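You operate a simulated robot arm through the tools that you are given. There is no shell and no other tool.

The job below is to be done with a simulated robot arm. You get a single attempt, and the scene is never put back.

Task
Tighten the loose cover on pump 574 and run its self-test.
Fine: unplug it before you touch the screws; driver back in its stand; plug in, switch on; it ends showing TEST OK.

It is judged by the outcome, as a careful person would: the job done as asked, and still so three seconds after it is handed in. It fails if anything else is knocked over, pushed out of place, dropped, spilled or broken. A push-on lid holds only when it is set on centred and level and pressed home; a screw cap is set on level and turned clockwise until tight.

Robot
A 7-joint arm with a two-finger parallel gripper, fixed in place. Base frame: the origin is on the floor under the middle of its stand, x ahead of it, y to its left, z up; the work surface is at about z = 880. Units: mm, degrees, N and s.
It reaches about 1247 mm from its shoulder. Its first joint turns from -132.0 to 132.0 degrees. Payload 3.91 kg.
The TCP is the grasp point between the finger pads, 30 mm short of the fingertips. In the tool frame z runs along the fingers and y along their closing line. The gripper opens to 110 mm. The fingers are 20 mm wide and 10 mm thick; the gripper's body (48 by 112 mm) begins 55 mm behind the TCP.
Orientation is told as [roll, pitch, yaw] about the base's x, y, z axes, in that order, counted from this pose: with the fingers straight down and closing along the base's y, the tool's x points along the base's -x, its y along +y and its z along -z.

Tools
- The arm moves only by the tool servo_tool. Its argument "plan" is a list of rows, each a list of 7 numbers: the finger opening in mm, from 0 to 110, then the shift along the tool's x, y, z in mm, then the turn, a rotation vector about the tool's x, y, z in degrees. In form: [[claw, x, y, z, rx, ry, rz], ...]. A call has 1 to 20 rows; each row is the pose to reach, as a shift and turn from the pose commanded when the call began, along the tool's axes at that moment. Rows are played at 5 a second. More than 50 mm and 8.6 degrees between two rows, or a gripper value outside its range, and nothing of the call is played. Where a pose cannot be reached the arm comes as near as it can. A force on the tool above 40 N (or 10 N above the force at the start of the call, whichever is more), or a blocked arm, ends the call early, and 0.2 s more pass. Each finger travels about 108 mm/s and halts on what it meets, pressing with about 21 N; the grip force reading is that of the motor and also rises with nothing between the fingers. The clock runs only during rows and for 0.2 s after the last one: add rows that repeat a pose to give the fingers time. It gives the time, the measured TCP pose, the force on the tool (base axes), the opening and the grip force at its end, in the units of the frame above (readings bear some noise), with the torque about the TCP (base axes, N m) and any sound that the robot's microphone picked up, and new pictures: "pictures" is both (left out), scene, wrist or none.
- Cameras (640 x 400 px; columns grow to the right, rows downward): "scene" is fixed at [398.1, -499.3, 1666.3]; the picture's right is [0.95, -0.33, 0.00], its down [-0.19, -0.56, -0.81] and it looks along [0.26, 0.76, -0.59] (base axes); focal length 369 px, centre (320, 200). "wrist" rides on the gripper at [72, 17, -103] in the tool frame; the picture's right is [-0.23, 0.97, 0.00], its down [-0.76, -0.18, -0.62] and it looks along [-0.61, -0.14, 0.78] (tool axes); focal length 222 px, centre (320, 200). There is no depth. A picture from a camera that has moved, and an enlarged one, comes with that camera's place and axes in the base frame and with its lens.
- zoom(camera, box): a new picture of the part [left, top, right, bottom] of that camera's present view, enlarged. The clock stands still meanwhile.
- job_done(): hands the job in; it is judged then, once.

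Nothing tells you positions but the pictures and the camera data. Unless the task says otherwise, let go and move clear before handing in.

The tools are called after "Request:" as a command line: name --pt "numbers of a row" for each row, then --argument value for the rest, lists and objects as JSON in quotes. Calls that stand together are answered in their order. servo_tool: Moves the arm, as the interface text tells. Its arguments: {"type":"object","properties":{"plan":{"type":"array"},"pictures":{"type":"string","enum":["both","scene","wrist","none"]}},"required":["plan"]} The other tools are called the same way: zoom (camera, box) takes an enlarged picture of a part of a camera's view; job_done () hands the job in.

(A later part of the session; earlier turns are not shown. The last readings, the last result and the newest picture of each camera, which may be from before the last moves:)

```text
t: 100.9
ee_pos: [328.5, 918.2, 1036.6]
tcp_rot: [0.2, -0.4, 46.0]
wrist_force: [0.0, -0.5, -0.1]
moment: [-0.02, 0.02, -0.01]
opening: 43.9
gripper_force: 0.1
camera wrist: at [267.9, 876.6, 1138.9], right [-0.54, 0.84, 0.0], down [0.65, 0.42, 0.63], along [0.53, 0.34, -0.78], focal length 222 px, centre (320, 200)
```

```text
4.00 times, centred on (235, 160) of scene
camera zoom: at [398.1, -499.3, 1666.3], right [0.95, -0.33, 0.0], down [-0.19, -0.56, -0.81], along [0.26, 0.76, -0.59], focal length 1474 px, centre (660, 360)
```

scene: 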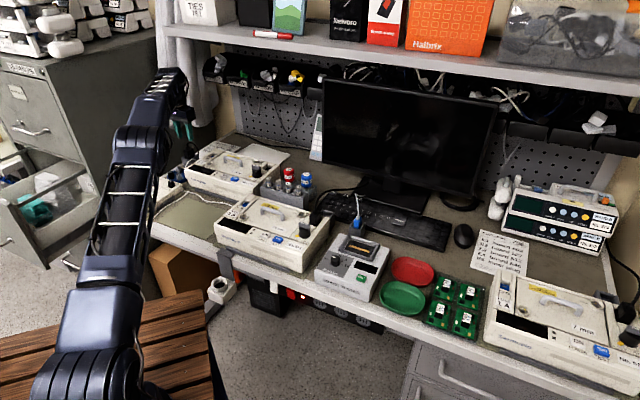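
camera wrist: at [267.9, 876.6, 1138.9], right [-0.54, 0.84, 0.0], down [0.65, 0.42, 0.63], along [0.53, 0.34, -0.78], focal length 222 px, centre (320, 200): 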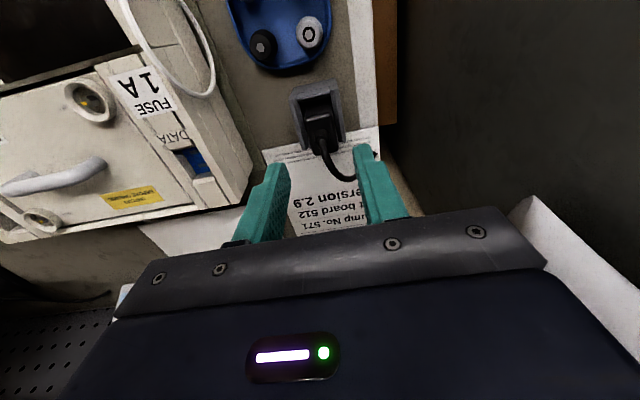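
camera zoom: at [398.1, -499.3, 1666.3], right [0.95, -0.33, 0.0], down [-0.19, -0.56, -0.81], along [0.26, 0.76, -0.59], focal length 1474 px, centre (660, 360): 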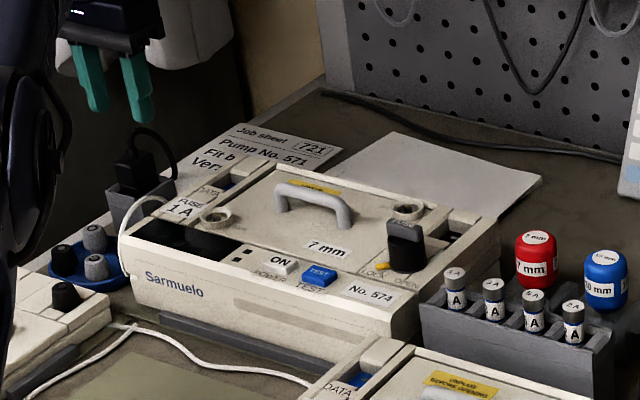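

The plug is still in the holder, centred under the gripper. Descending and gripping it.

Request:
servo_tool --pt "44 0.3 0.5 25 0 0 0" --pt "44 0.3 0.5 48 0 0 0" --pt "44 0.3 0.5 66 0 0 0" --pt "44 0.3 0.5 75 0 0 0" --pt "44 0.3 0.5 75 0 0 0" --pictures "none"

Request:
servo_tool --pt "30 0 0 0 0 0 0" --pt "12 0 0 0 0 0 0" --pt "5 0 0 0 0 0 0" --pt "5 0 0 0 0 0 0" --pictures "both"

Request:
zoom --camera "wrist" --box '[240, 60, 420, 240]'

```text
t: 102.1
ee_pos: [328.7, 918.7, 960.4]
tcp_rot: [0.2, -0.6, 45.9]
wrist_force: [-1.0, -0.3, 0.3]
moment: [-0.01, 0.01, 0.03]
opening: 44.1
gripper_force: 0.1
```

```text
t: 103.1
ee_pos: [329.4, 918.4, 961.0]
tcp_rot: [0.3, -0.5, 45.8]
wrist_force: [0.2, -0.2, 1.3]
moment: [0.0, 0.0, 0.01]
opening: 23.7
gripper_force: 21.1
camera wrist: at [267.7, 877.4, 1064.3], right [-0.54, 0.84, 0.0], down [0.65, 0.42, 0.63], along [0.53, 0.34, -0.78], focal length 222 px, centre (320, 200)
```

scene: 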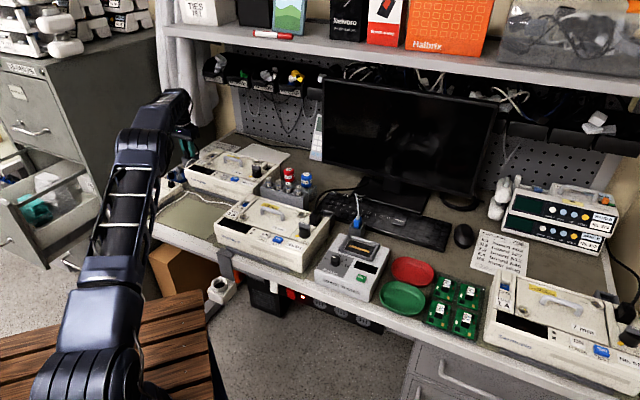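
wrist: 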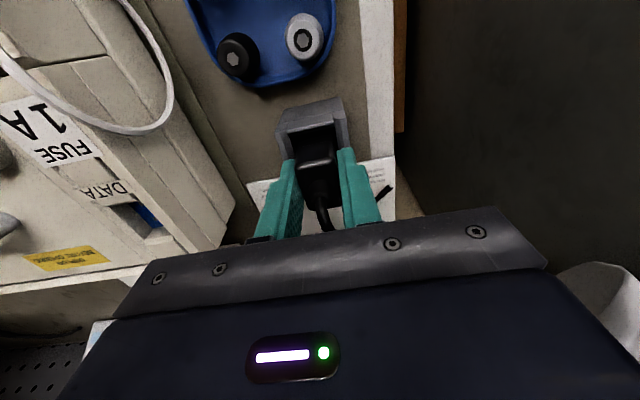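

```text
2.22 times, centred on (330, 150) of wrist
camera zoom: at [267.7, 877.4, 1064.3], right [-0.54, 0.84, 0.0], down [0.65, 0.42, 0.63], along [0.53, 0.34, -0.78], focal length 494 px, centre (298, 311)
```

zoom: 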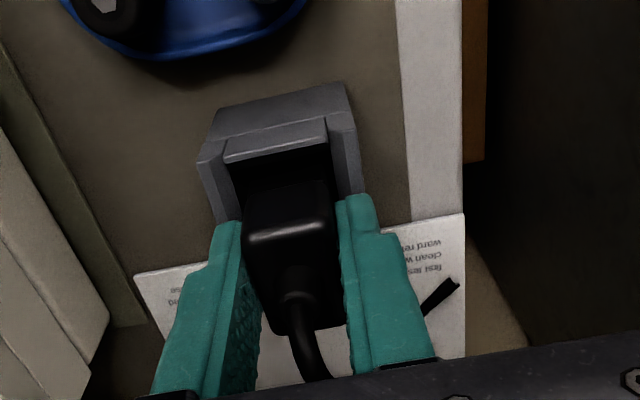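

Gripped squarely with no side force. Lifting out and carrying the plug back over pump 574's inlet.

Request:
servo_tool --pt "5 0 0 -20 0 0 0" --pt "5 0 0 -45 0 0 0" --pt "5 0 0 -75 0 0 0" --pt "5 -1 -35 -105 0 0 0" --pt "5 -2 -75 -132 0 0 0.2" --pt "5 -4 -120 -135 0 0 0.4" --pt "5 -5 -165 -135 0 0 0.5" --pt "5 -7 -210 -135 0 0 0.7" --pt "5 -8 -255 -135 0 0 0.9" --pt "5 -10 -300 -135 0 0 0.9" --pt "5 -11 -335 -120 0 0 0.9" --pt "5 -11.9 -363 -105 0 0 0.9" --pt "5 -11.9 -363 -105 0 0 0.9" --pictures "both"

Request:
zoom --camera "wrist" --box '[240, 60, 420, 220]'

Request:
zoom --camera "scene" --box '[200, 90, 310, 190]'

```text
t: 105.9
ee_pos: [599.4, 674.9, 1066.4]
tcp_rot: [0.2, -0.5, 45.0]
wrist_force: [-0.4, 0.6, 0.0]
moment: [0.0, -0.01, 0.02]
opening: 23.3
gripper_force: 21.3
camera wrist: at [536.0, 633.5, 1169.2], right [-0.53, 0.85, 0.0], down [0.66, 0.41, 0.63], along [0.53, 0.34, -0.78], focal length 222 px, centre (320, 200)
```

scene: 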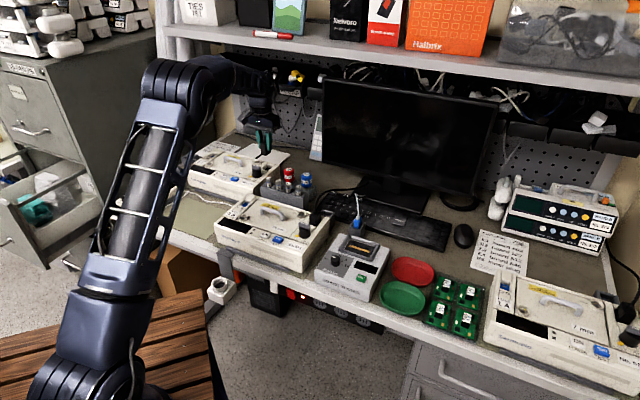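
wrist: 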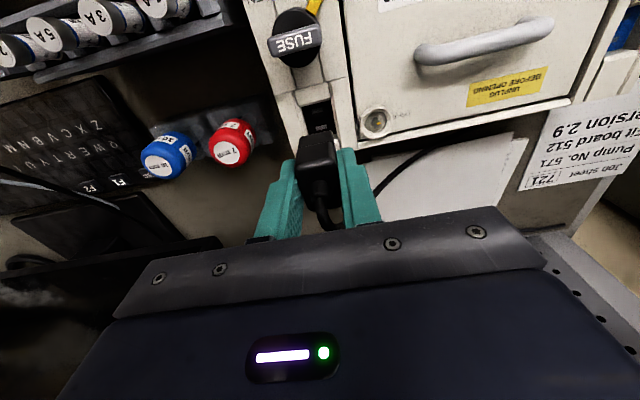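

```text
2.50 times, centred on (330, 140) of wrist
camera zoom: at [536.0, 633.5, 1169.2], right [-0.53, 0.85, 0.0], down [0.66, 0.41, 0.63], along [0.53, 0.34, -0.78], focal length 555 px, centre (295, 350)
```

zoom: 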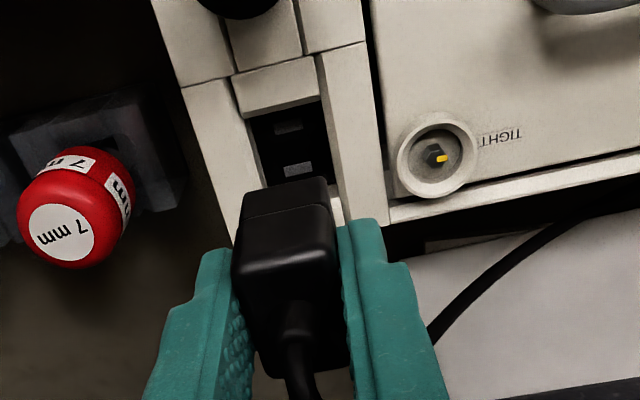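

```text
4.00 times, centred on (255, 140) of scene
camera zoom: at [398.1, -499.3, 1666.3], right [0.95, -0.33, 0.0], down [-0.19, -0.56, -0.81], along [0.26, 0.76, -0.59], focal length 1474 px, centre (580, 440)
```

zoom: 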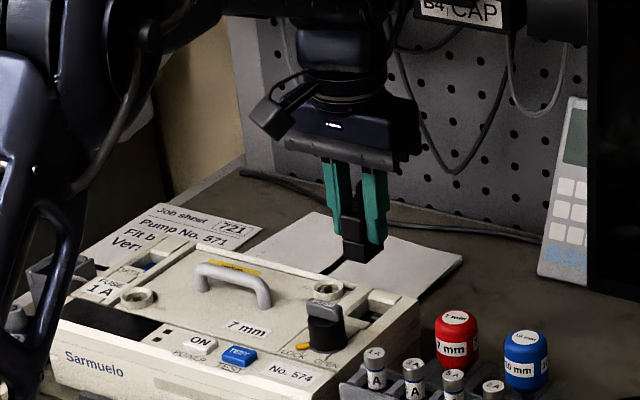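

The plug is about 1.7 mm too far back relative to the inlet; I'll correct that and lower to just above it.

Request:
servo_tool --pt "5 1.6 -0.2 0 0 0 0" --pt "5 1.6 -0.2 15 0 0 0" --pt "5 1.6 -0.2 30 0 0 0" --pt "5 1.6 -0.2 44 0 0 0" --pt "5 1.6 -0.2 44 0 0 0" --pictures "both"

Request:
zoom --camera "wrist" --box '[250, 80, 390, 220]'

Request:
zoom --camera "scene" --box '[230, 110, 300, 180]'

```text
t: 107.1
ee_pos: [597.3, 675.1, 1022.3]
tcp_rot: [0.2, -0.4, 45.1]
wrist_force: [0.5, 0.0, -0.6]
moment: [0.03, -0.01, -0.01]
opening: 23.7
gripper_force: 20.6
camera wrist: at [534.2, 633.6, 1124.5], right [-0.53, 0.85, 0.0], down [0.66, 0.41, 0.63], along [0.53, 0.34, -0.78], focal length 222 px, centre (320, 200)
```

scene: 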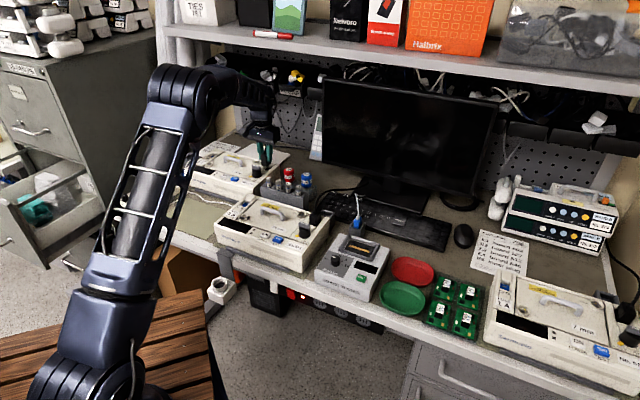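
wrist: 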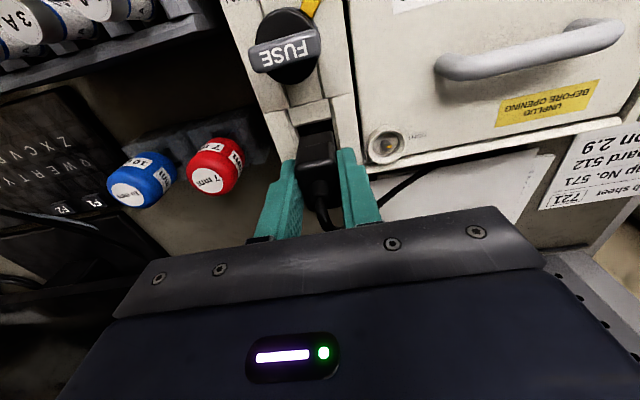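

```text
2.86 times, centred on (320, 150) of wrist
camera zoom: at [534.2, 633.6, 1124.5], right [-0.53, 0.85, 0.0], down [0.66, 0.41, 0.63], along [0.53, 0.34, -0.78], focal length 635 px, centre (320, 343)
```

zoom: 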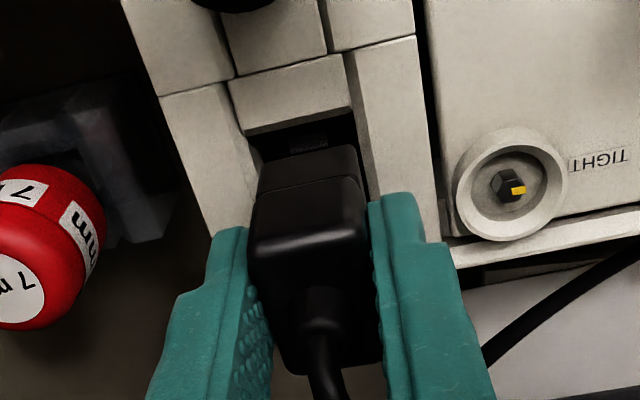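

```text
5.71 times, centred on (265, 145) of scene
camera zoom: at [398.1, -499.3, 1666.3], right [0.95, -0.33, 0.0], down [-0.19, -0.56, -0.81], along [0.26, 0.76, -0.59], focal length 2106 px, centre (634, 514)
```

zoom: 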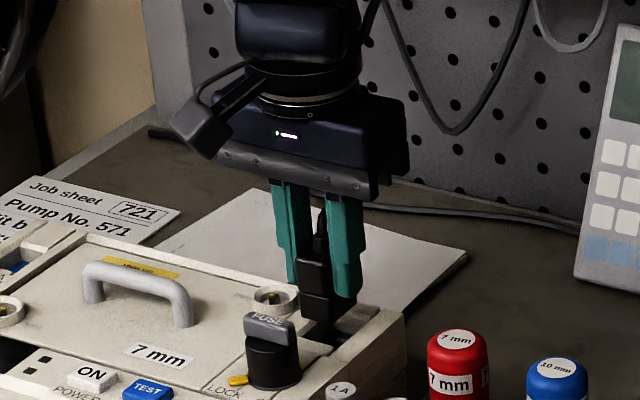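

Request:
zoom --camera "wrist" --box '[285, 100, 355, 160]'

```text
6.67 times, centred on (320, 130) of wrist
camera zoom: at [534.2, 633.6, 1124.5], right [-0.53, 0.85, 0.0], down [0.66, 0.41, 0.63], along [0.53, 0.34, -0.78], focal length 1481 px, centre (320, 667)
```

zoom: 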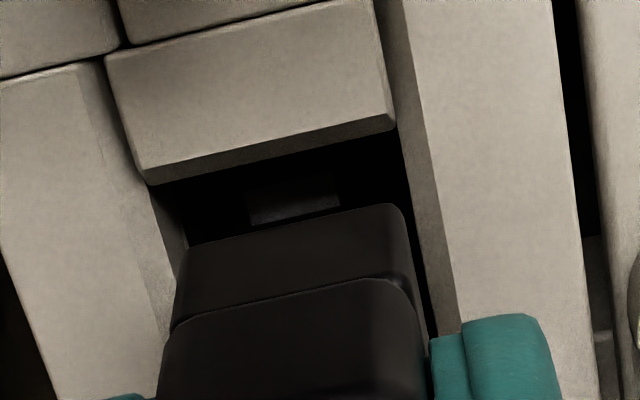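

The plug looks about 2 mm off to the left of the inlet centre. Correcting and then lowering into the recess with force checks.

Request:
servo_tool --pt "5 -0.6 -1.6 0 0 0 0" --pt "5 -0.6 -1.6 5 0 0 0" --pt "5 -0.6 -1.6 10 0 0 0" --pt "5 -0.6 -1.6 14 0 0 0" --pt "5 -0.6 -1.6 14 0 0 0" --pictures "wrist"

Request:
zoom --camera "wrist" --box '[285, 100, 355, 160]'

```text
t: 108.3
ee_pos: [598.9, 672.3, 1008.3]
tcp_rot: [0.2, -0.5, 45.0]
wrist_force: [-0.9, 0.0, -0.4]
moment: [0.02, 0.01, 0.0]
opening: 23.4
gripper_force: 20.9
camera wrist: at [536.0, 632.6, 1110.9], right [-0.53, 0.85, 0.0], down [0.66, 0.41, 0.63], along [0.53, 0.34, -0.78], focal length 222 px, centre (320, 200)
```

wrist: 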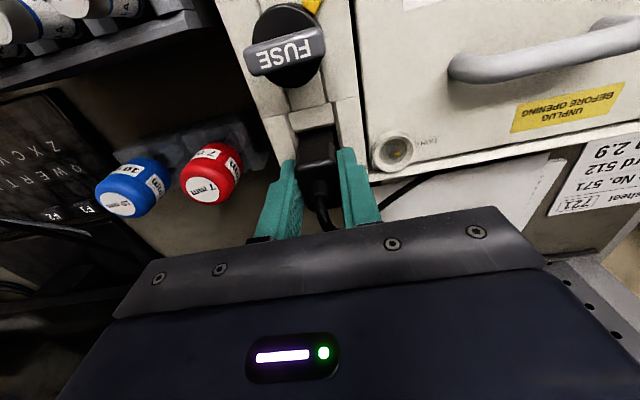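

```text
6.67 times, centred on (320, 130) of wrist
camera zoom: at [536.0, 632.6, 1110.9], right [-0.53, 0.85, 0.0], down [0.66, 0.41, 0.63], along [0.53, 0.34, -0.78], focal length 1481 px, centre (320, 667)
```

zoom: 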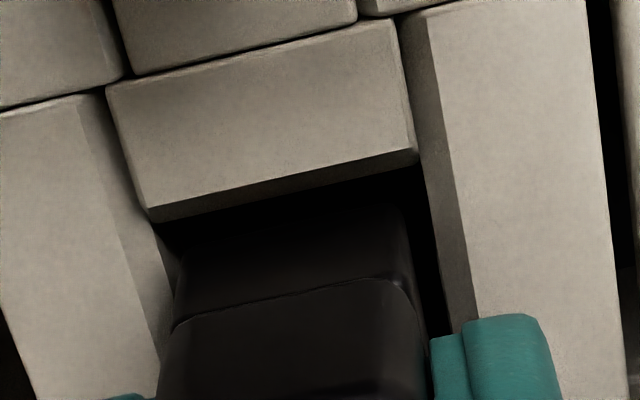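

Request:
servo_tool --pt "5 0 0.8 0 0 0 0" --pt "5 0 0.8 4 0 0 0" --pt "5 0 0.8 7 0 0 0" --pt "5 0 0.8 7 0 0 0" --pictures "none"

```text
t: 109.3
ee_pos: [597.7, 673.5, 1000.6]
tcp_rot: [0.1, -0.3, 45.1]
wrist_force: [0.2, -0.2, -1.5]
moment: [0.01, 0.02, -0.04]
opening: 23.8
gripper_force: 21.1
```

Position now matches the original seated pose and there's no contact yet. Pressing down into the inlet.

Request:
servo_tool --pt "5 0 0 2 0 0 0" --pt "5 0 0 4 0 0 0" --pt "5 0 0 6 0 0 0" --pt "5 0 0 6 0 0 0" --pictures "both"

Request:
zoom --camera "wrist" --box '[250, 80, 390, 220]'

Request:
zoom --camera "scene" --box '[220, 110, 310, 190]'

```text
t: 110.3
ee_pos: [597.6, 673.4, 994.9]
tcp_rot: [0.1, -0.4, 45.0]
wrist_force: [-1.2, -0.1, -0.2]
moment: [0.0, 0.05, 0.01]
opening: 23.7
gripper_force: 20.8
camera wrist: at [535.6, 633.2, 1098.2], right [-0.53, 0.85, 0.0], down [0.66, 0.41, 0.63], along [0.53, 0.34, -0.78], focal length 222 px, centre (320, 200)
```

scene: 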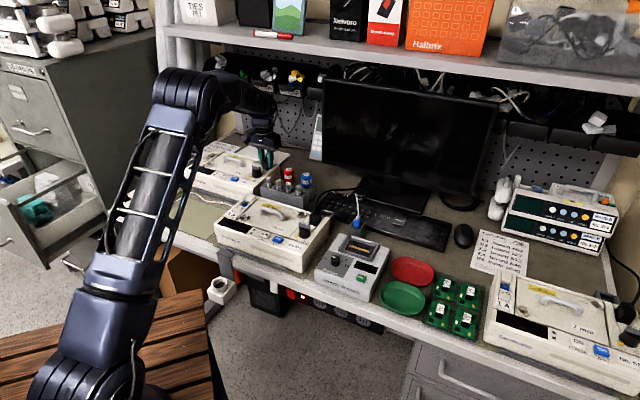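
wrist: 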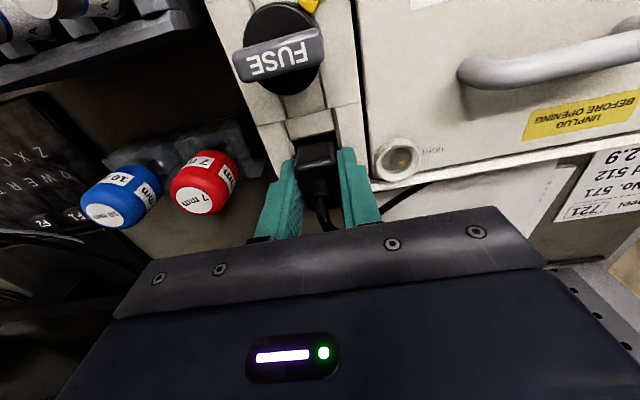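

```text
2.86 times, centred on (320, 150) of wrist
camera zoom: at [535.6, 633.2, 1098.2], right [-0.53, 0.85, 0.0], down [0.66, 0.41, 0.63], along [0.53, 0.34, -0.78], focal length 635 px, centre (320, 343)
```

zoom: 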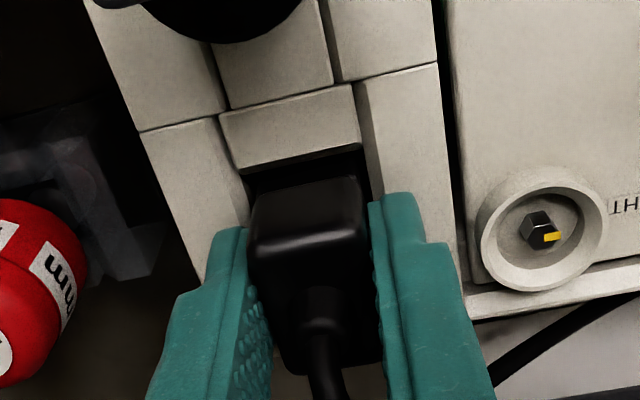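

```text
5.00 times, centred on (265, 150) of scene
camera zoom: at [398.1, -499.3, 1666.3], right [0.95, -0.33, 0.0], down [-0.19, -0.56, -0.81], along [0.26, 0.76, -0.59], focal length 1843 px, centre (595, 450)
```

zoom: 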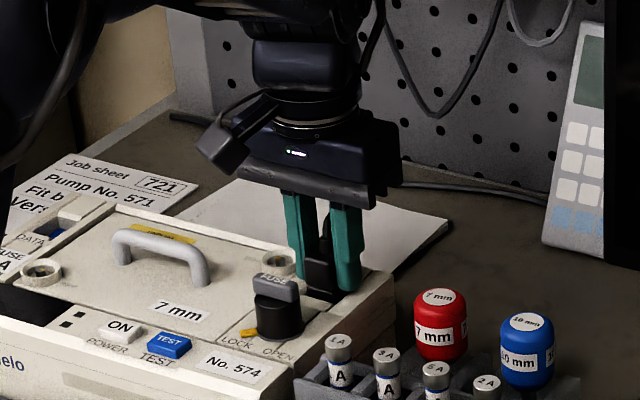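

Request:
servo_tool --pt "5 0 0 0.7 0 0 0" --pt "5 0 0 1.5 0 0 0" --pt "5 0 0 1.5 0 0 0" --pictures "none"

```text
t: 111.1
ee_pos: [597.3, 673.6, 994.8]
tcp_rot: [0.2, -0.6, 45.0]
wrist_force: [-1.9, -1.8, 14.7]
moment: [-0.08, 0.05, 0.02]
opening: 23.6
gripper_force: 21.2
```

Request:
servo_tool --pt "5 0 0 0.7 0 0 0" --pt "5 0 0 1.2 0 0 0" --pt "5 0 0 1.2 0 0 0" --pictures "wrist"

Request:
zoom --camera "wrist" --box '[250, 80, 390, 220]'

```text
t: 111.9
ee_pos: [598.8, 672.0, 994.2]
tcp_rot: [0.2, -0.5, 45.1]
wrist_force: [2.9, 2.7, 17.3]
moment: [-0.03, -0.13, 0.02]
opening: 23.4
gripper_force: 21.0
camera wrist: at [535.5, 633.0, 1096.1], right [-0.53, 0.85, 0.01], down [0.66, 0.41, 0.63], along [0.53, 0.34, -0.78], focal length 222 px, centre (320, 200)
```

wrist: 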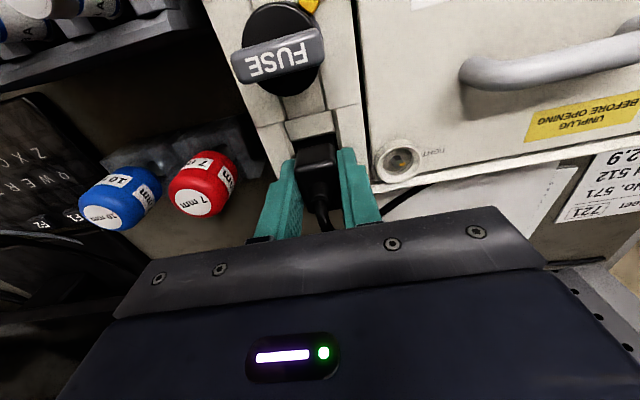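

```text
2.86 times, centred on (320, 150) of wrist
camera zoom: at [535.5, 633.0, 1096.1], right [-0.53, 0.85, 0.01], down [0.66, 0.41, 0.63], along [0.53, 0.34, -0.78], focal length 635 px, centre (320, 343)
```

zoom: 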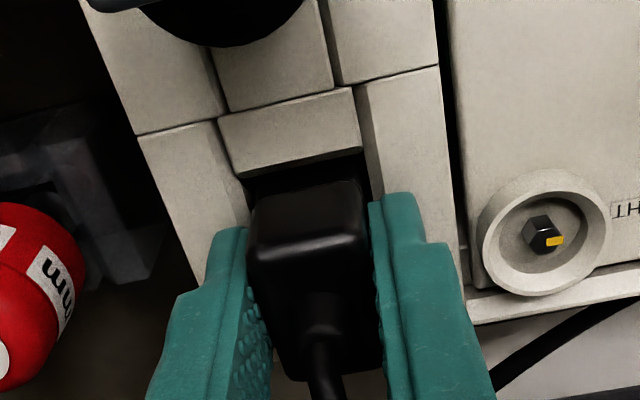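

The plug is bottomed with about 17 N. Releasing and rising to compare with its original seated look.

Request:
servo_tool --pt "5 0 0 -1.5 0 0 0" --pt "20 0 0 -1.5 0 0 0" --pt "36 0 0 -1.5 0 0 0" --pt "44 0 0 -1.5 0 0 0" --pt "44 0 0 -15 0 0 0" --pt "44 0 0 -45 0 0 0" --pt "44 0 0 -80 0 0 0" --pt "44 0 0 -80 0 0 0" --pictures "both"

Request:
zoom --camera "wrist" --box '[260, 80, 400, 180]'

Request:
zoom --camera "scene" --box '[180, 140, 280, 203]'

```text
t: 113.7
ee_pos: [597.5, 672.8, 1072.5]
tcp_rot: [0.2, -0.5, 45.1]
wrist_force: [-0.8, 0.1, -0.1]
moment: [0.03, -0.01, 0.03]
opening: 44.1
gripper_force: 0.0
camera wrist: at [535.3, 632.9, 1176.2], right [-0.53, 0.85, 0.0], down [0.66, 0.41, 0.63], along [0.53, 0.34, -0.78], focal length 222 px, centre (320, 200)
```

scene: 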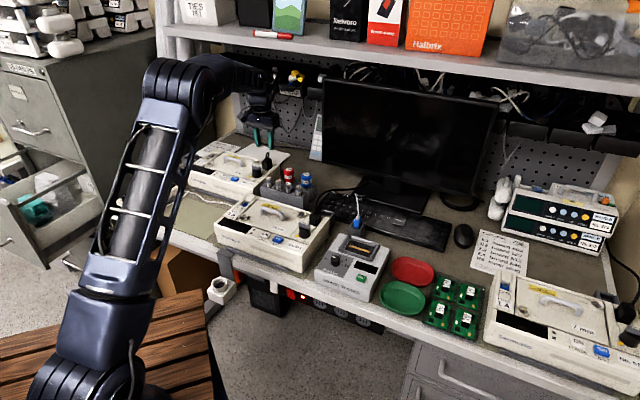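
wrist: 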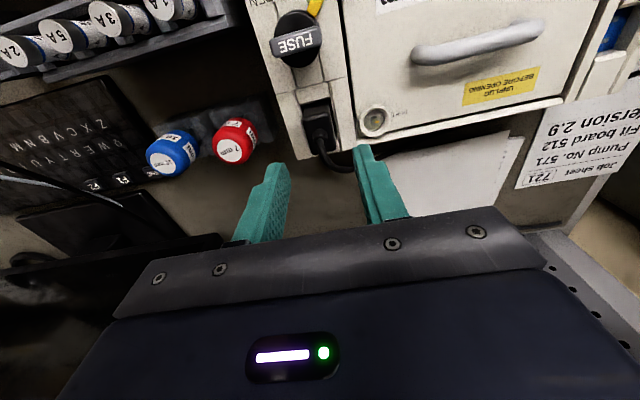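

```text
4.00 times, centred on (330, 130) of wrist
camera zoom: at [535.3, 632.9, 1176.2], right [-0.53, 0.85, 0.0], down [0.66, 0.41, 0.63], along [0.53, 0.34, -0.78], focal length 888 px, centre (280, 480)
```

zoom: 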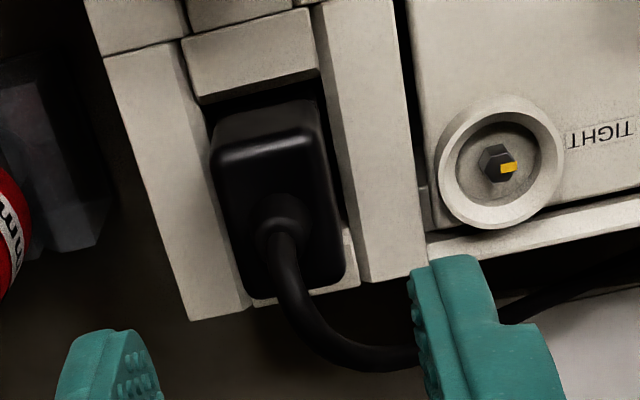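

```text
6.35 times, centred on (230, 172) of scene
camera zoom: at [398.1, -499.3, 1666.3], right [0.95, -0.33, 0.0], down [-0.19, -0.56, -0.81], along [0.26, 0.76, -0.59], focal length 2340 px, centre (891, 381)
```

zoom: 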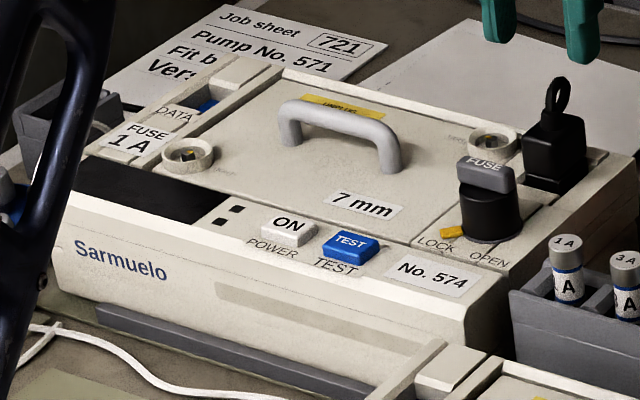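

The plug sits exactly as it originally did. Now to the ON button at roughly (445, 655); closing the gripper and hovering over it.

Request:
servo_tool --pt "30 40 32 0 0 0 0" --pt "10 80 64 0 0 0 0" --pt "0 121 95 0 0 0 0" --pt "0 121 95 20 0 0 0" --pt "0 121 95 32 0 0 0" --pt "0 121 95 32 0 0 0" --pictures "both"

Request:
zoom --camera "wrist" --box '[230, 40, 430, 220]'

Request:
zoom --camera "scene" --box '[180, 120, 270, 203]'

```text
refused: row 1 steps farther than a row can; nothing moved
```

```text
2.22 times, centred on (330, 130) of wrist
camera zoom: at [535.3, 632.9, 1176.2], right [-0.53, 0.85, 0.0], down [0.66, 0.41, 0.63], along [0.53, 0.34, -0.78], focal length 494 px, centre (298, 356)
```

zoom: 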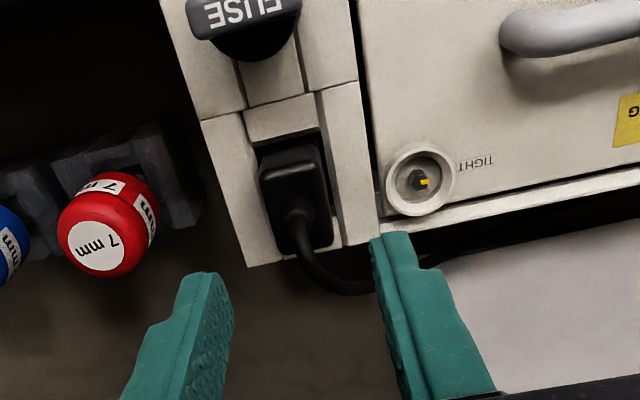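

```text
4.82 times, centred on (225, 162) of scene
camera zoom: at [398.1, -499.3, 1666.3], right [0.95, -0.33, 0.0], down [-0.19, -0.56, -0.81], along [0.26, 0.76, -0.59], focal length 1776 px, centre (778, 386)
```

zoom: 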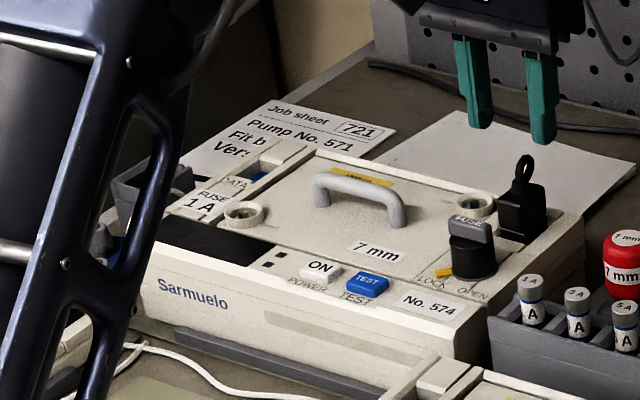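

The step was just over the limit per row. Same move, split finer.

Request:
servo_tool --pt "36 30 24 0 0 0 0" --pt "24 60 48 0 0 0 0" --pt "10 90 71 0 0 0 0" --pt "0 121 95 0 0 0 0" --pt "0 121 95 20 0 0 0" --pt "0 121 95 32 0 0 0" --pt "0 121 95 32 0 0 0" --pictures "both"

Request:
zoom --camera "wrist" --box '[230, 40, 430, 220]'

Request:
zoom --camera "scene" --box '[180, 120, 270, 203]'

```text
t: 115.3
ee_pos: [444.8, 652.8, 1039.4]
tcp_rot: [0.2, -0.4, 45.2]
wrist_force: [0.3, 0.1, 0.2]
moment: [-0.01, 0.01, 0.0]
opening: 0.1
gripper_force: 20.9
camera wrist: at [382.6, 613.4, 1142.6], right [-0.53, 0.85, 0.0], down [0.66, 0.41, 0.63], along [0.53, 0.34, -0.78], focal length 222 px, centre (320, 200)
```

scene: 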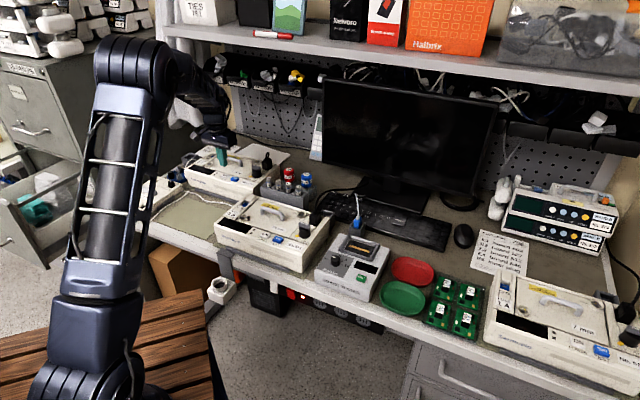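
wrist: 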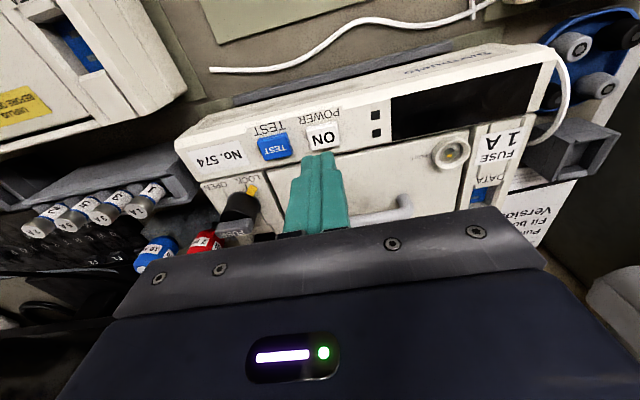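

```text
2.22 times, centred on (330, 130) of wrist
camera zoom: at [382.6, 613.4, 1142.6], right [-0.53, 0.85, 0.0], down [0.66, 0.41, 0.63], along [0.53, 0.34, -0.78], focal length 494 px, centre (298, 356)
```

zoom: 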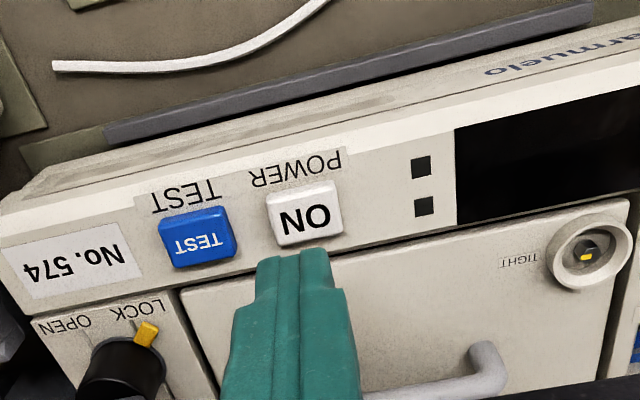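

```text
4.82 times, centred on (225, 162) of scene
camera zoom: at [398.1, -499.3, 1666.3], right [0.95, -0.33, 0.0], down [-0.19, -0.56, -0.81], along [0.26, 0.76, -0.59], focal length 1776 px, centre (778, 386)
```

zoom: 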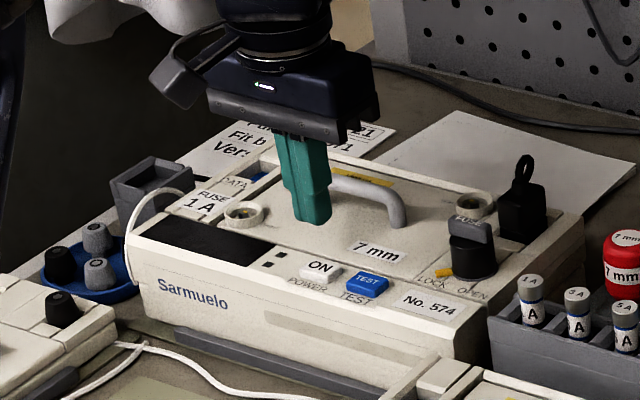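

The closed fingertips are nearly above ON (3 mm to one side). Correcting and lowering to press.

Request:
servo_tool --pt "0 0.8 3.3 0 0 0 0" --pt "0 0.8 3.3 15 0 0 0" --pt "0 0.8 3.3 30 0 0 0" --pt "0 0.8 3.3 36 0 0 0" --pt "0 0.8 3.3 36 0 0 0" --pictures "both"

Request:
zoom --camera "wrist" --box '[230, 40, 430, 220]'

Request:
zoom --camera "scene" --box '[180, 140, 270, 203]'

```text
t: 116.5
ee_pos: [441.8, 656.6, 1003.0]
tcp_rot: [0.3, -0.5, 45.2]
wrist_force: [0.7, 0.4, -0.1]
moment: [-0.01, -0.03, 0.0]
opening: 0.0
gripper_force: 21.6
camera wrist: at [379.8, 616.2, 1106.2], right [-0.53, 0.85, 0.0], down [0.66, 0.41, 0.63], along [0.53, 0.34, -0.78], focal length 222 px, centre (320, 200)
```

scene: 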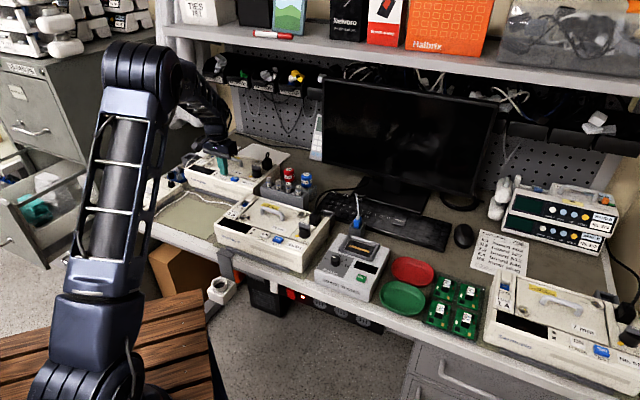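
wrist: 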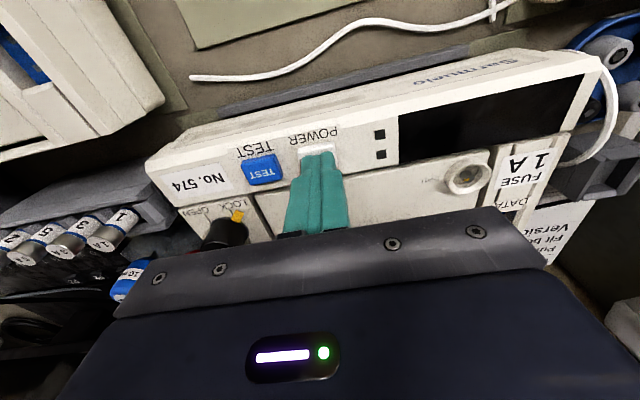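

```text
2.22 times, centred on (330, 130) of wrist
camera zoom: at [379.8, 616.2, 1106.2], right [-0.53, 0.85, 0.0], down [0.66, 0.41, 0.63], along [0.53, 0.34, -0.78], focal length 494 px, centre (298, 356)
```

zoom: 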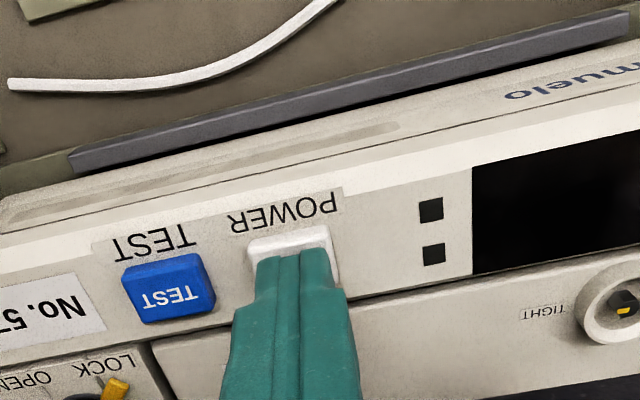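

```text
6.35 times, centred on (225, 172) of scene
camera zoom: at [398.1, -499.3, 1666.3], right [0.95, -0.33, 0.0], down [-0.19, -0.56, -0.81], along [0.26, 0.76, -0.59], focal length 2340 px, centre (923, 381)
```

zoom: 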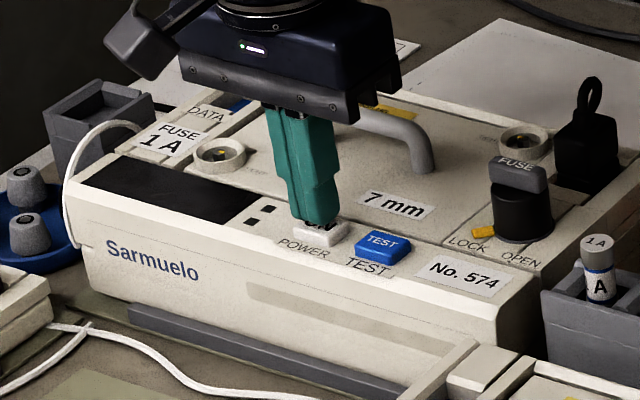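

Request:
servo_tool --pt "0 2 0.3 0 0 0 0" --pt "0 2 0.3 3 0 0 0" --pt "0 2 0.3 5 0 0 0" --pt "0 2 0.3 5 0 0 0" --pictures "none"

Request:
servo_tool --pt "0 0 0 1 0 0 0" --pt "0 0 0 2 0 0 0" --pt "0 0 0 2 0 0 0" --pictures "none"

```text
t: 117.5
ee_pos: [440.3, 655.7, 998.2]
tcp_rot: [0.2, -0.4, 45.0]
wrist_force: [0.2, 0.4, 1.3]
moment: [0.01, 0.0, 0.0]
opening: 0.0
gripper_force: 21.1
```

```text
t: 118.3
ee_pos: [440.7, 655.3, 996.1]
tcp_rot: [0.2, -0.4, 45.2]
wrist_force: [0.0, -0.4, 1.4]
moment: [-0.03, 0.03, -0.03]
opening: 0.0
gripper_force: 21.5
heard: click
```

A click was heard. Lifting off to see whether the pump has switched on.

Request:
servo_tool --pt "0 0 0 -8 0 0 0" --pt "0 0 0 -25 0 0 0" --pt "0 0 0 -45 0 0 0" --pt "0 0 0 -45 0 0 0" --pictures "both"

Request:
zoom --camera "wrist" --box '[200, 30, 560, 230]'

Request:
zoom --camera "scene" --box '[180, 140, 270, 203]'

```text
t: 119.3
ee_pos: [439.7, 655.0, 1042.2]
tcp_rot: [0.2, -0.5, 45.1]
wrist_force: [-0.3, -0.3, -0.4]
moment: [0.0, 0.0, 0.02]
opening: 0.0
gripper_force: 21.3
camera wrist: at [377.8, 614.5, 1145.0], right [-0.53, 0.85, 0.0], down [0.66, 0.41, 0.63], along [0.53, 0.34, -0.78], focal length 222 px, centre (320, 200)
```

scene: 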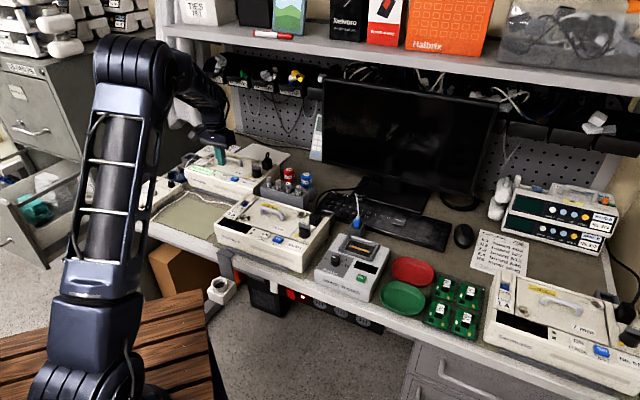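
wrist: 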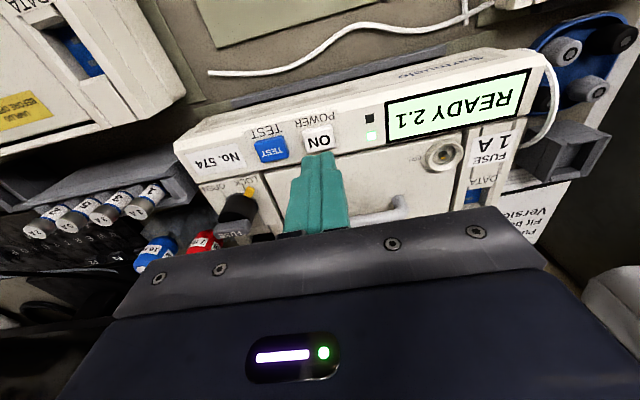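

```text
1.78 times, centred on (380, 130) of wrist
camera zoom: at [377.8, 614.5, 1145.0], right [-0.53, 0.85, 0.0], down [0.66, 0.41, 0.63], along [0.53, 0.34, -0.78], focal length 395 px, centre (213, 324)
```

zoom: 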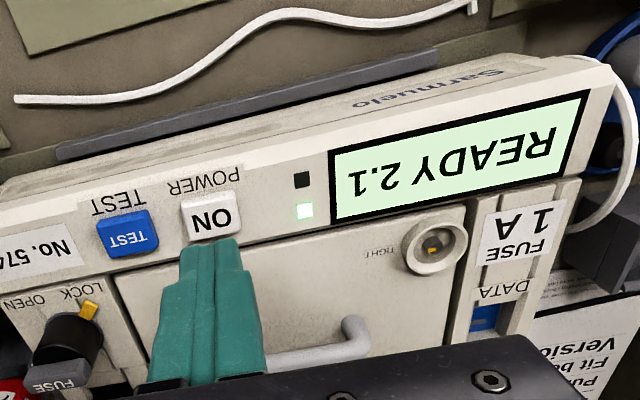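

```text
6.35 times, centred on (225, 172) of scene
camera zoom: at [398.1, -499.3, 1666.3], right [0.95, -0.33, 0.0], down [-0.19, -0.56, -0.81], along [0.26, 0.76, -0.59], focal length 2340 px, centre (923, 381)
```

zoom: 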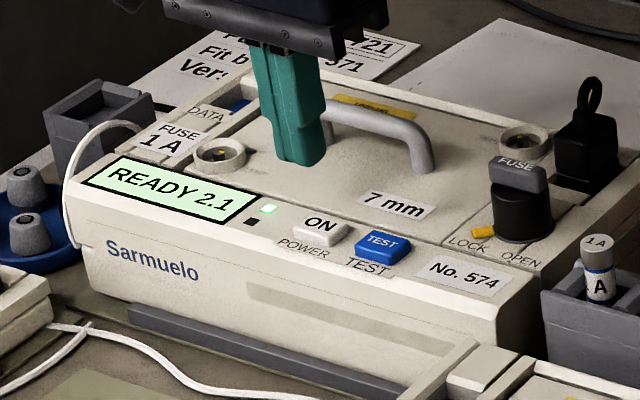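

The display shows READY 2.1. Now moving over the blue TEST button, 43 mm to the right, and pressing it.

Request:
servo_tool --pt "0 0 -22 0 0 0 0" --pt "0 -0.3 -43.5 0 0 0 0" --pt "0 -0.3 -43.5 18 0 0 0" --pt "0 -0.3 -43.5 36 0 0 0" --pt "0 -0.3 -43.5 40 0 0 0" --pt "0 -0.3 -43.5 40 0 0 0" --pictures "both"

Request:
zoom --camera "wrist" --box '[230, 80, 430, 220]'

Request:
zoom --camera "scene" --box '[180, 140, 270, 203]'

```text
t: 120.7
ee_pos: [470.6, 625.0, 1000.7]
tcp_rot: [0.3, -0.5, 45.1]
wrist_force: [-0.1, 0.7, 0.7]
moment: [-0.01, 0.0, -0.02]
opening: 0.0
gripper_force: 20.8
camera wrist: at [408.7, 585.1, 1104.0], right [-0.53, 0.85, 0.0], down [0.66, 0.41, 0.63], along [0.53, 0.34, -0.78], focal length 222 px, centre (320, 200)
```

scene: 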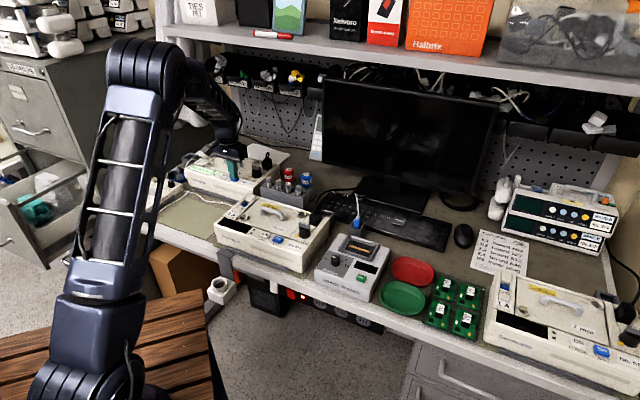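
wrist: 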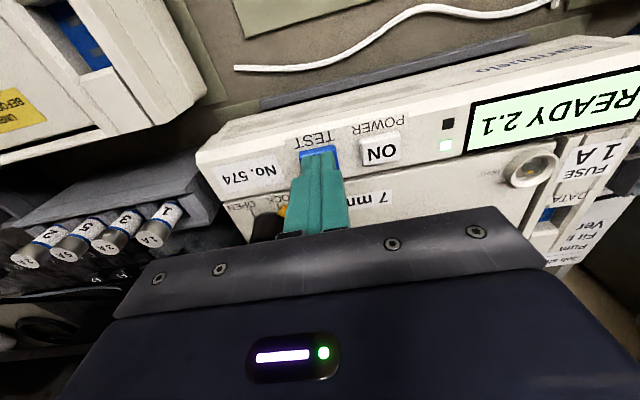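

```text
2.86 times, centred on (330, 150) of wrist
camera zoom: at [408.7, 585.1, 1104.0], right [-0.53, 0.85, 0.0], down [0.66, 0.41, 0.63], along [0.53, 0.34, -0.78], focal length 635 px, centre (291, 343)
```

zoom: 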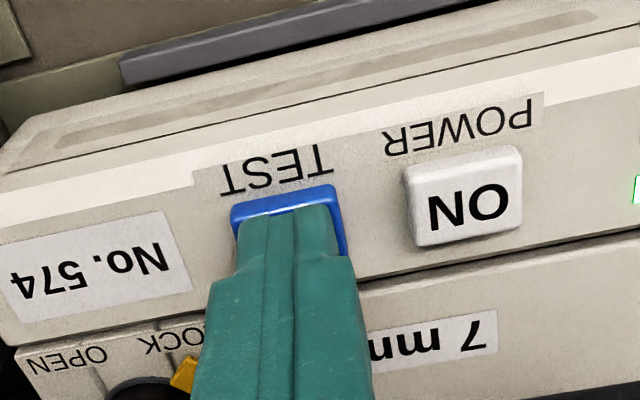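

```text
6.35 times, centred on (225, 172) of scene
camera zoom: at [398.1, -499.3, 1666.3], right [0.95, -0.33, 0.0], down [-0.19, -0.56, -0.81], along [0.26, 0.76, -0.59], focal length 2340 px, centre (923, 381)
```

zoom: 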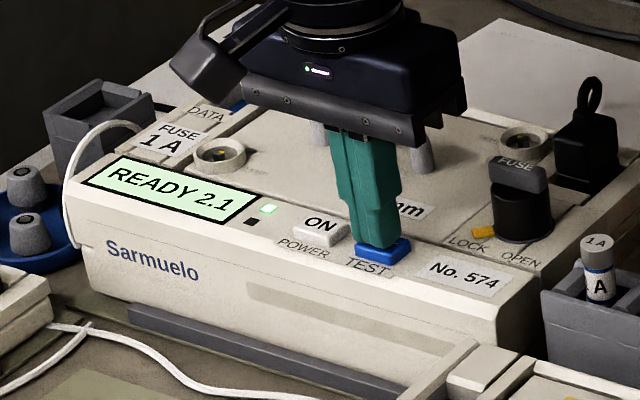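

The fingertips are right over TEST. Pressing gently.

Request:
servo_tool --pt "0 0.5 0 2 0 0 0" --pt "0 0.5 0 4 0 0 0" --pt "0 0.5 0 4.7 0 0 0" --pt "0 0.5 0 4.7 0 0 0" --pictures "none"

```text
t: 121.7
ee_pos: [471.3, 625.1, 995.9]
tcp_rot: [0.2, -0.4, 45.1]
wrist_force: [0.4, -0.8, 2.3]
moment: [0.0, -0.01, -0.02]
opening: 0.0
gripper_force: 20.8
heard: click
```

A click on TEST. Lifting off and watching the display.

Request:
servo_tool --pt "0 0 0 -8 0 0 0" --pt "0 0 0 -30 0 0 0" --pt "0 0 0 -60 0 0 0" --pt "0 0 0 -90 0 0 0" --pt "0 0 0 -90 0 0 0" --pt "0 0 0 -90 0 0 0" --pt "0 0 0 -90 0 0 0" --pt "0 0 0 -90 0 0 0" --pt "0 0 0 -90 0 0 0" --pt "0 0 0 -90 0 0 0" --pictures "both"

Request:
zoom --camera "scene" --box '[180, 140, 270, 203]'

```text
t: 123.9
ee_pos: [470.6, 623.3, 1086.0]
tcp_rot: [0.2, -0.4, 45.0]
wrist_force: [0.0, -0.6, -0.7]
moment: [0.02, -0.03, 0.0]
opening: 0.0
gripper_force: 20.9
camera wrist: at [408.0, 583.4, 1190.4], right [-0.53, 0.85, 0.0], down [0.66, 0.41, 0.63], along [0.53, 0.34, -0.78], focal length 222 px, centre (320, 200)
```

scene: 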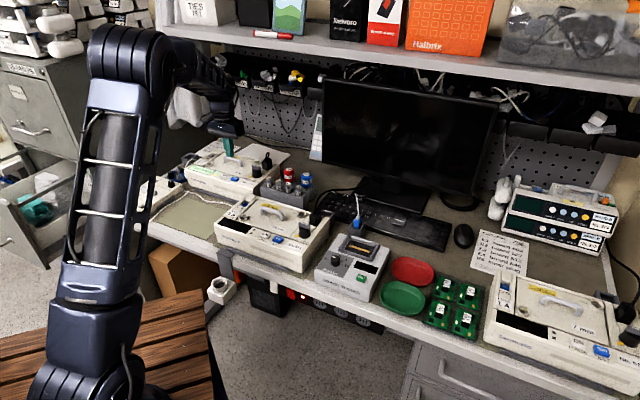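
wrist: 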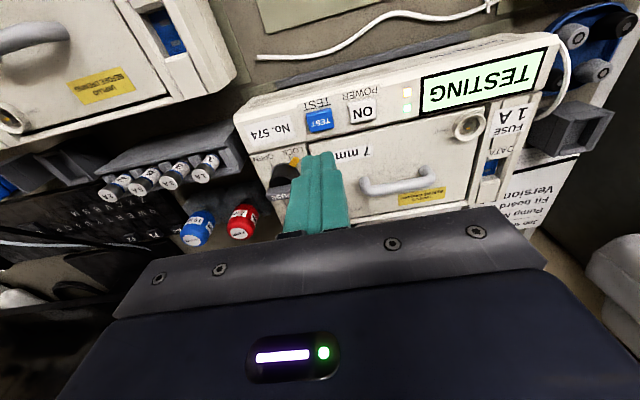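

```text
6.35 times, centred on (225, 172) of scene
camera zoom: at [398.1, -499.3, 1666.3], right [0.95, -0.33, 0.0], down [-0.19, -0.56, -0.81], along [0.26, 0.76, -0.59], focal length 2340 px, centre (923, 381)
```

zoom: 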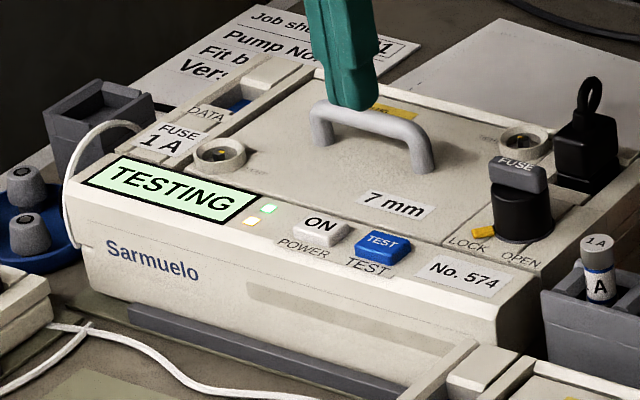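

It shows TESTING. I'll wait in place until the result appears.

Request:
servo_tool --pt "0 0 0 -10 0 0 0" --pt "0 0 0 -10 0 0 0" --pt "0 0 0 -10 0 0 0" --pt "0 0 0 -10 0 0 0" --pt "0 0 0 -10 0 0 0" --pt "0 0 0 -10 0 0 0" --pt "0 0 0 -10 0 0 0" --pt "0 0 0 -10 0 0 0" --pt "0 0 0 -10 0 0 0" --pt "0 0 0 -10 0 0 0" --pt "0 0 0 -10 0 0 0" --pt "0 0 0 -10 0 0 0" --pt "0 0 0 -10 0 0 0" --pt "0 0 0 -10 0 0 0" --pt "0 0 0 -10 0 0 0" --pictures "both"

Request:
zoom --camera "scene" --box '[180, 140, 270, 203]'

```text
t: 127.1
ee_pos: [470.3, 624.2, 1096.5]
tcp_rot: [0.2, -0.4, 45.1]
wrist_force: [-0.6, 0.1, -0.1]
moment: [-0.03, 0.02, -0.02]
opening: 0.0
gripper_force: 21.4
camera wrist: at [408.1, 583.6, 1200.1], right [-0.53, 0.85, 0.0], down [0.66, 0.41, 0.63], along [0.53, 0.34, -0.78], focal length 222 px, centre (320, 200)
```

scene: 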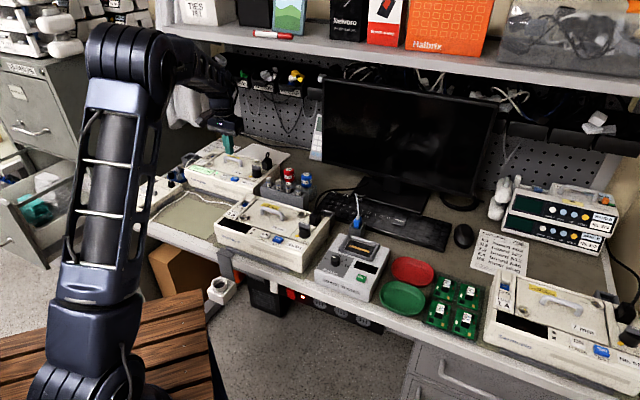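
wrist: 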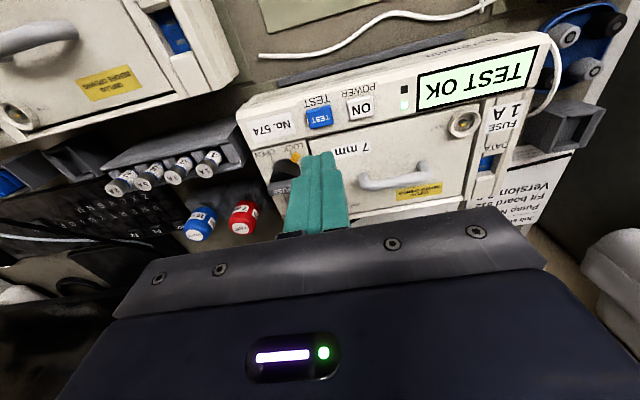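

```text
6.35 times, centred on (225, 172) of scene
camera zoom: at [398.1, -499.3, 1666.3], right [0.95, -0.33, 0.0], down [-0.19, -0.56, -0.81], along [0.26, 0.76, -0.59], focal length 2340 px, centre (923, 381)
```

zoom: 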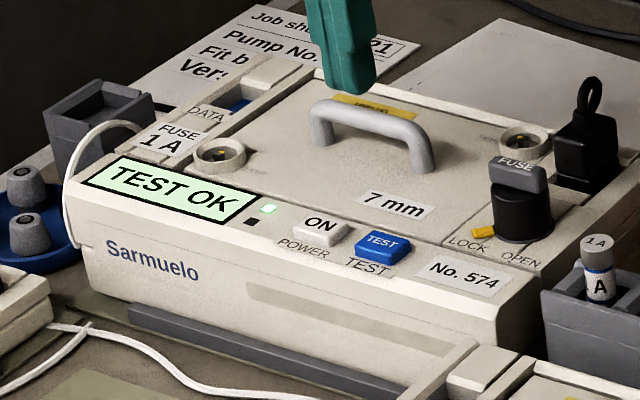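

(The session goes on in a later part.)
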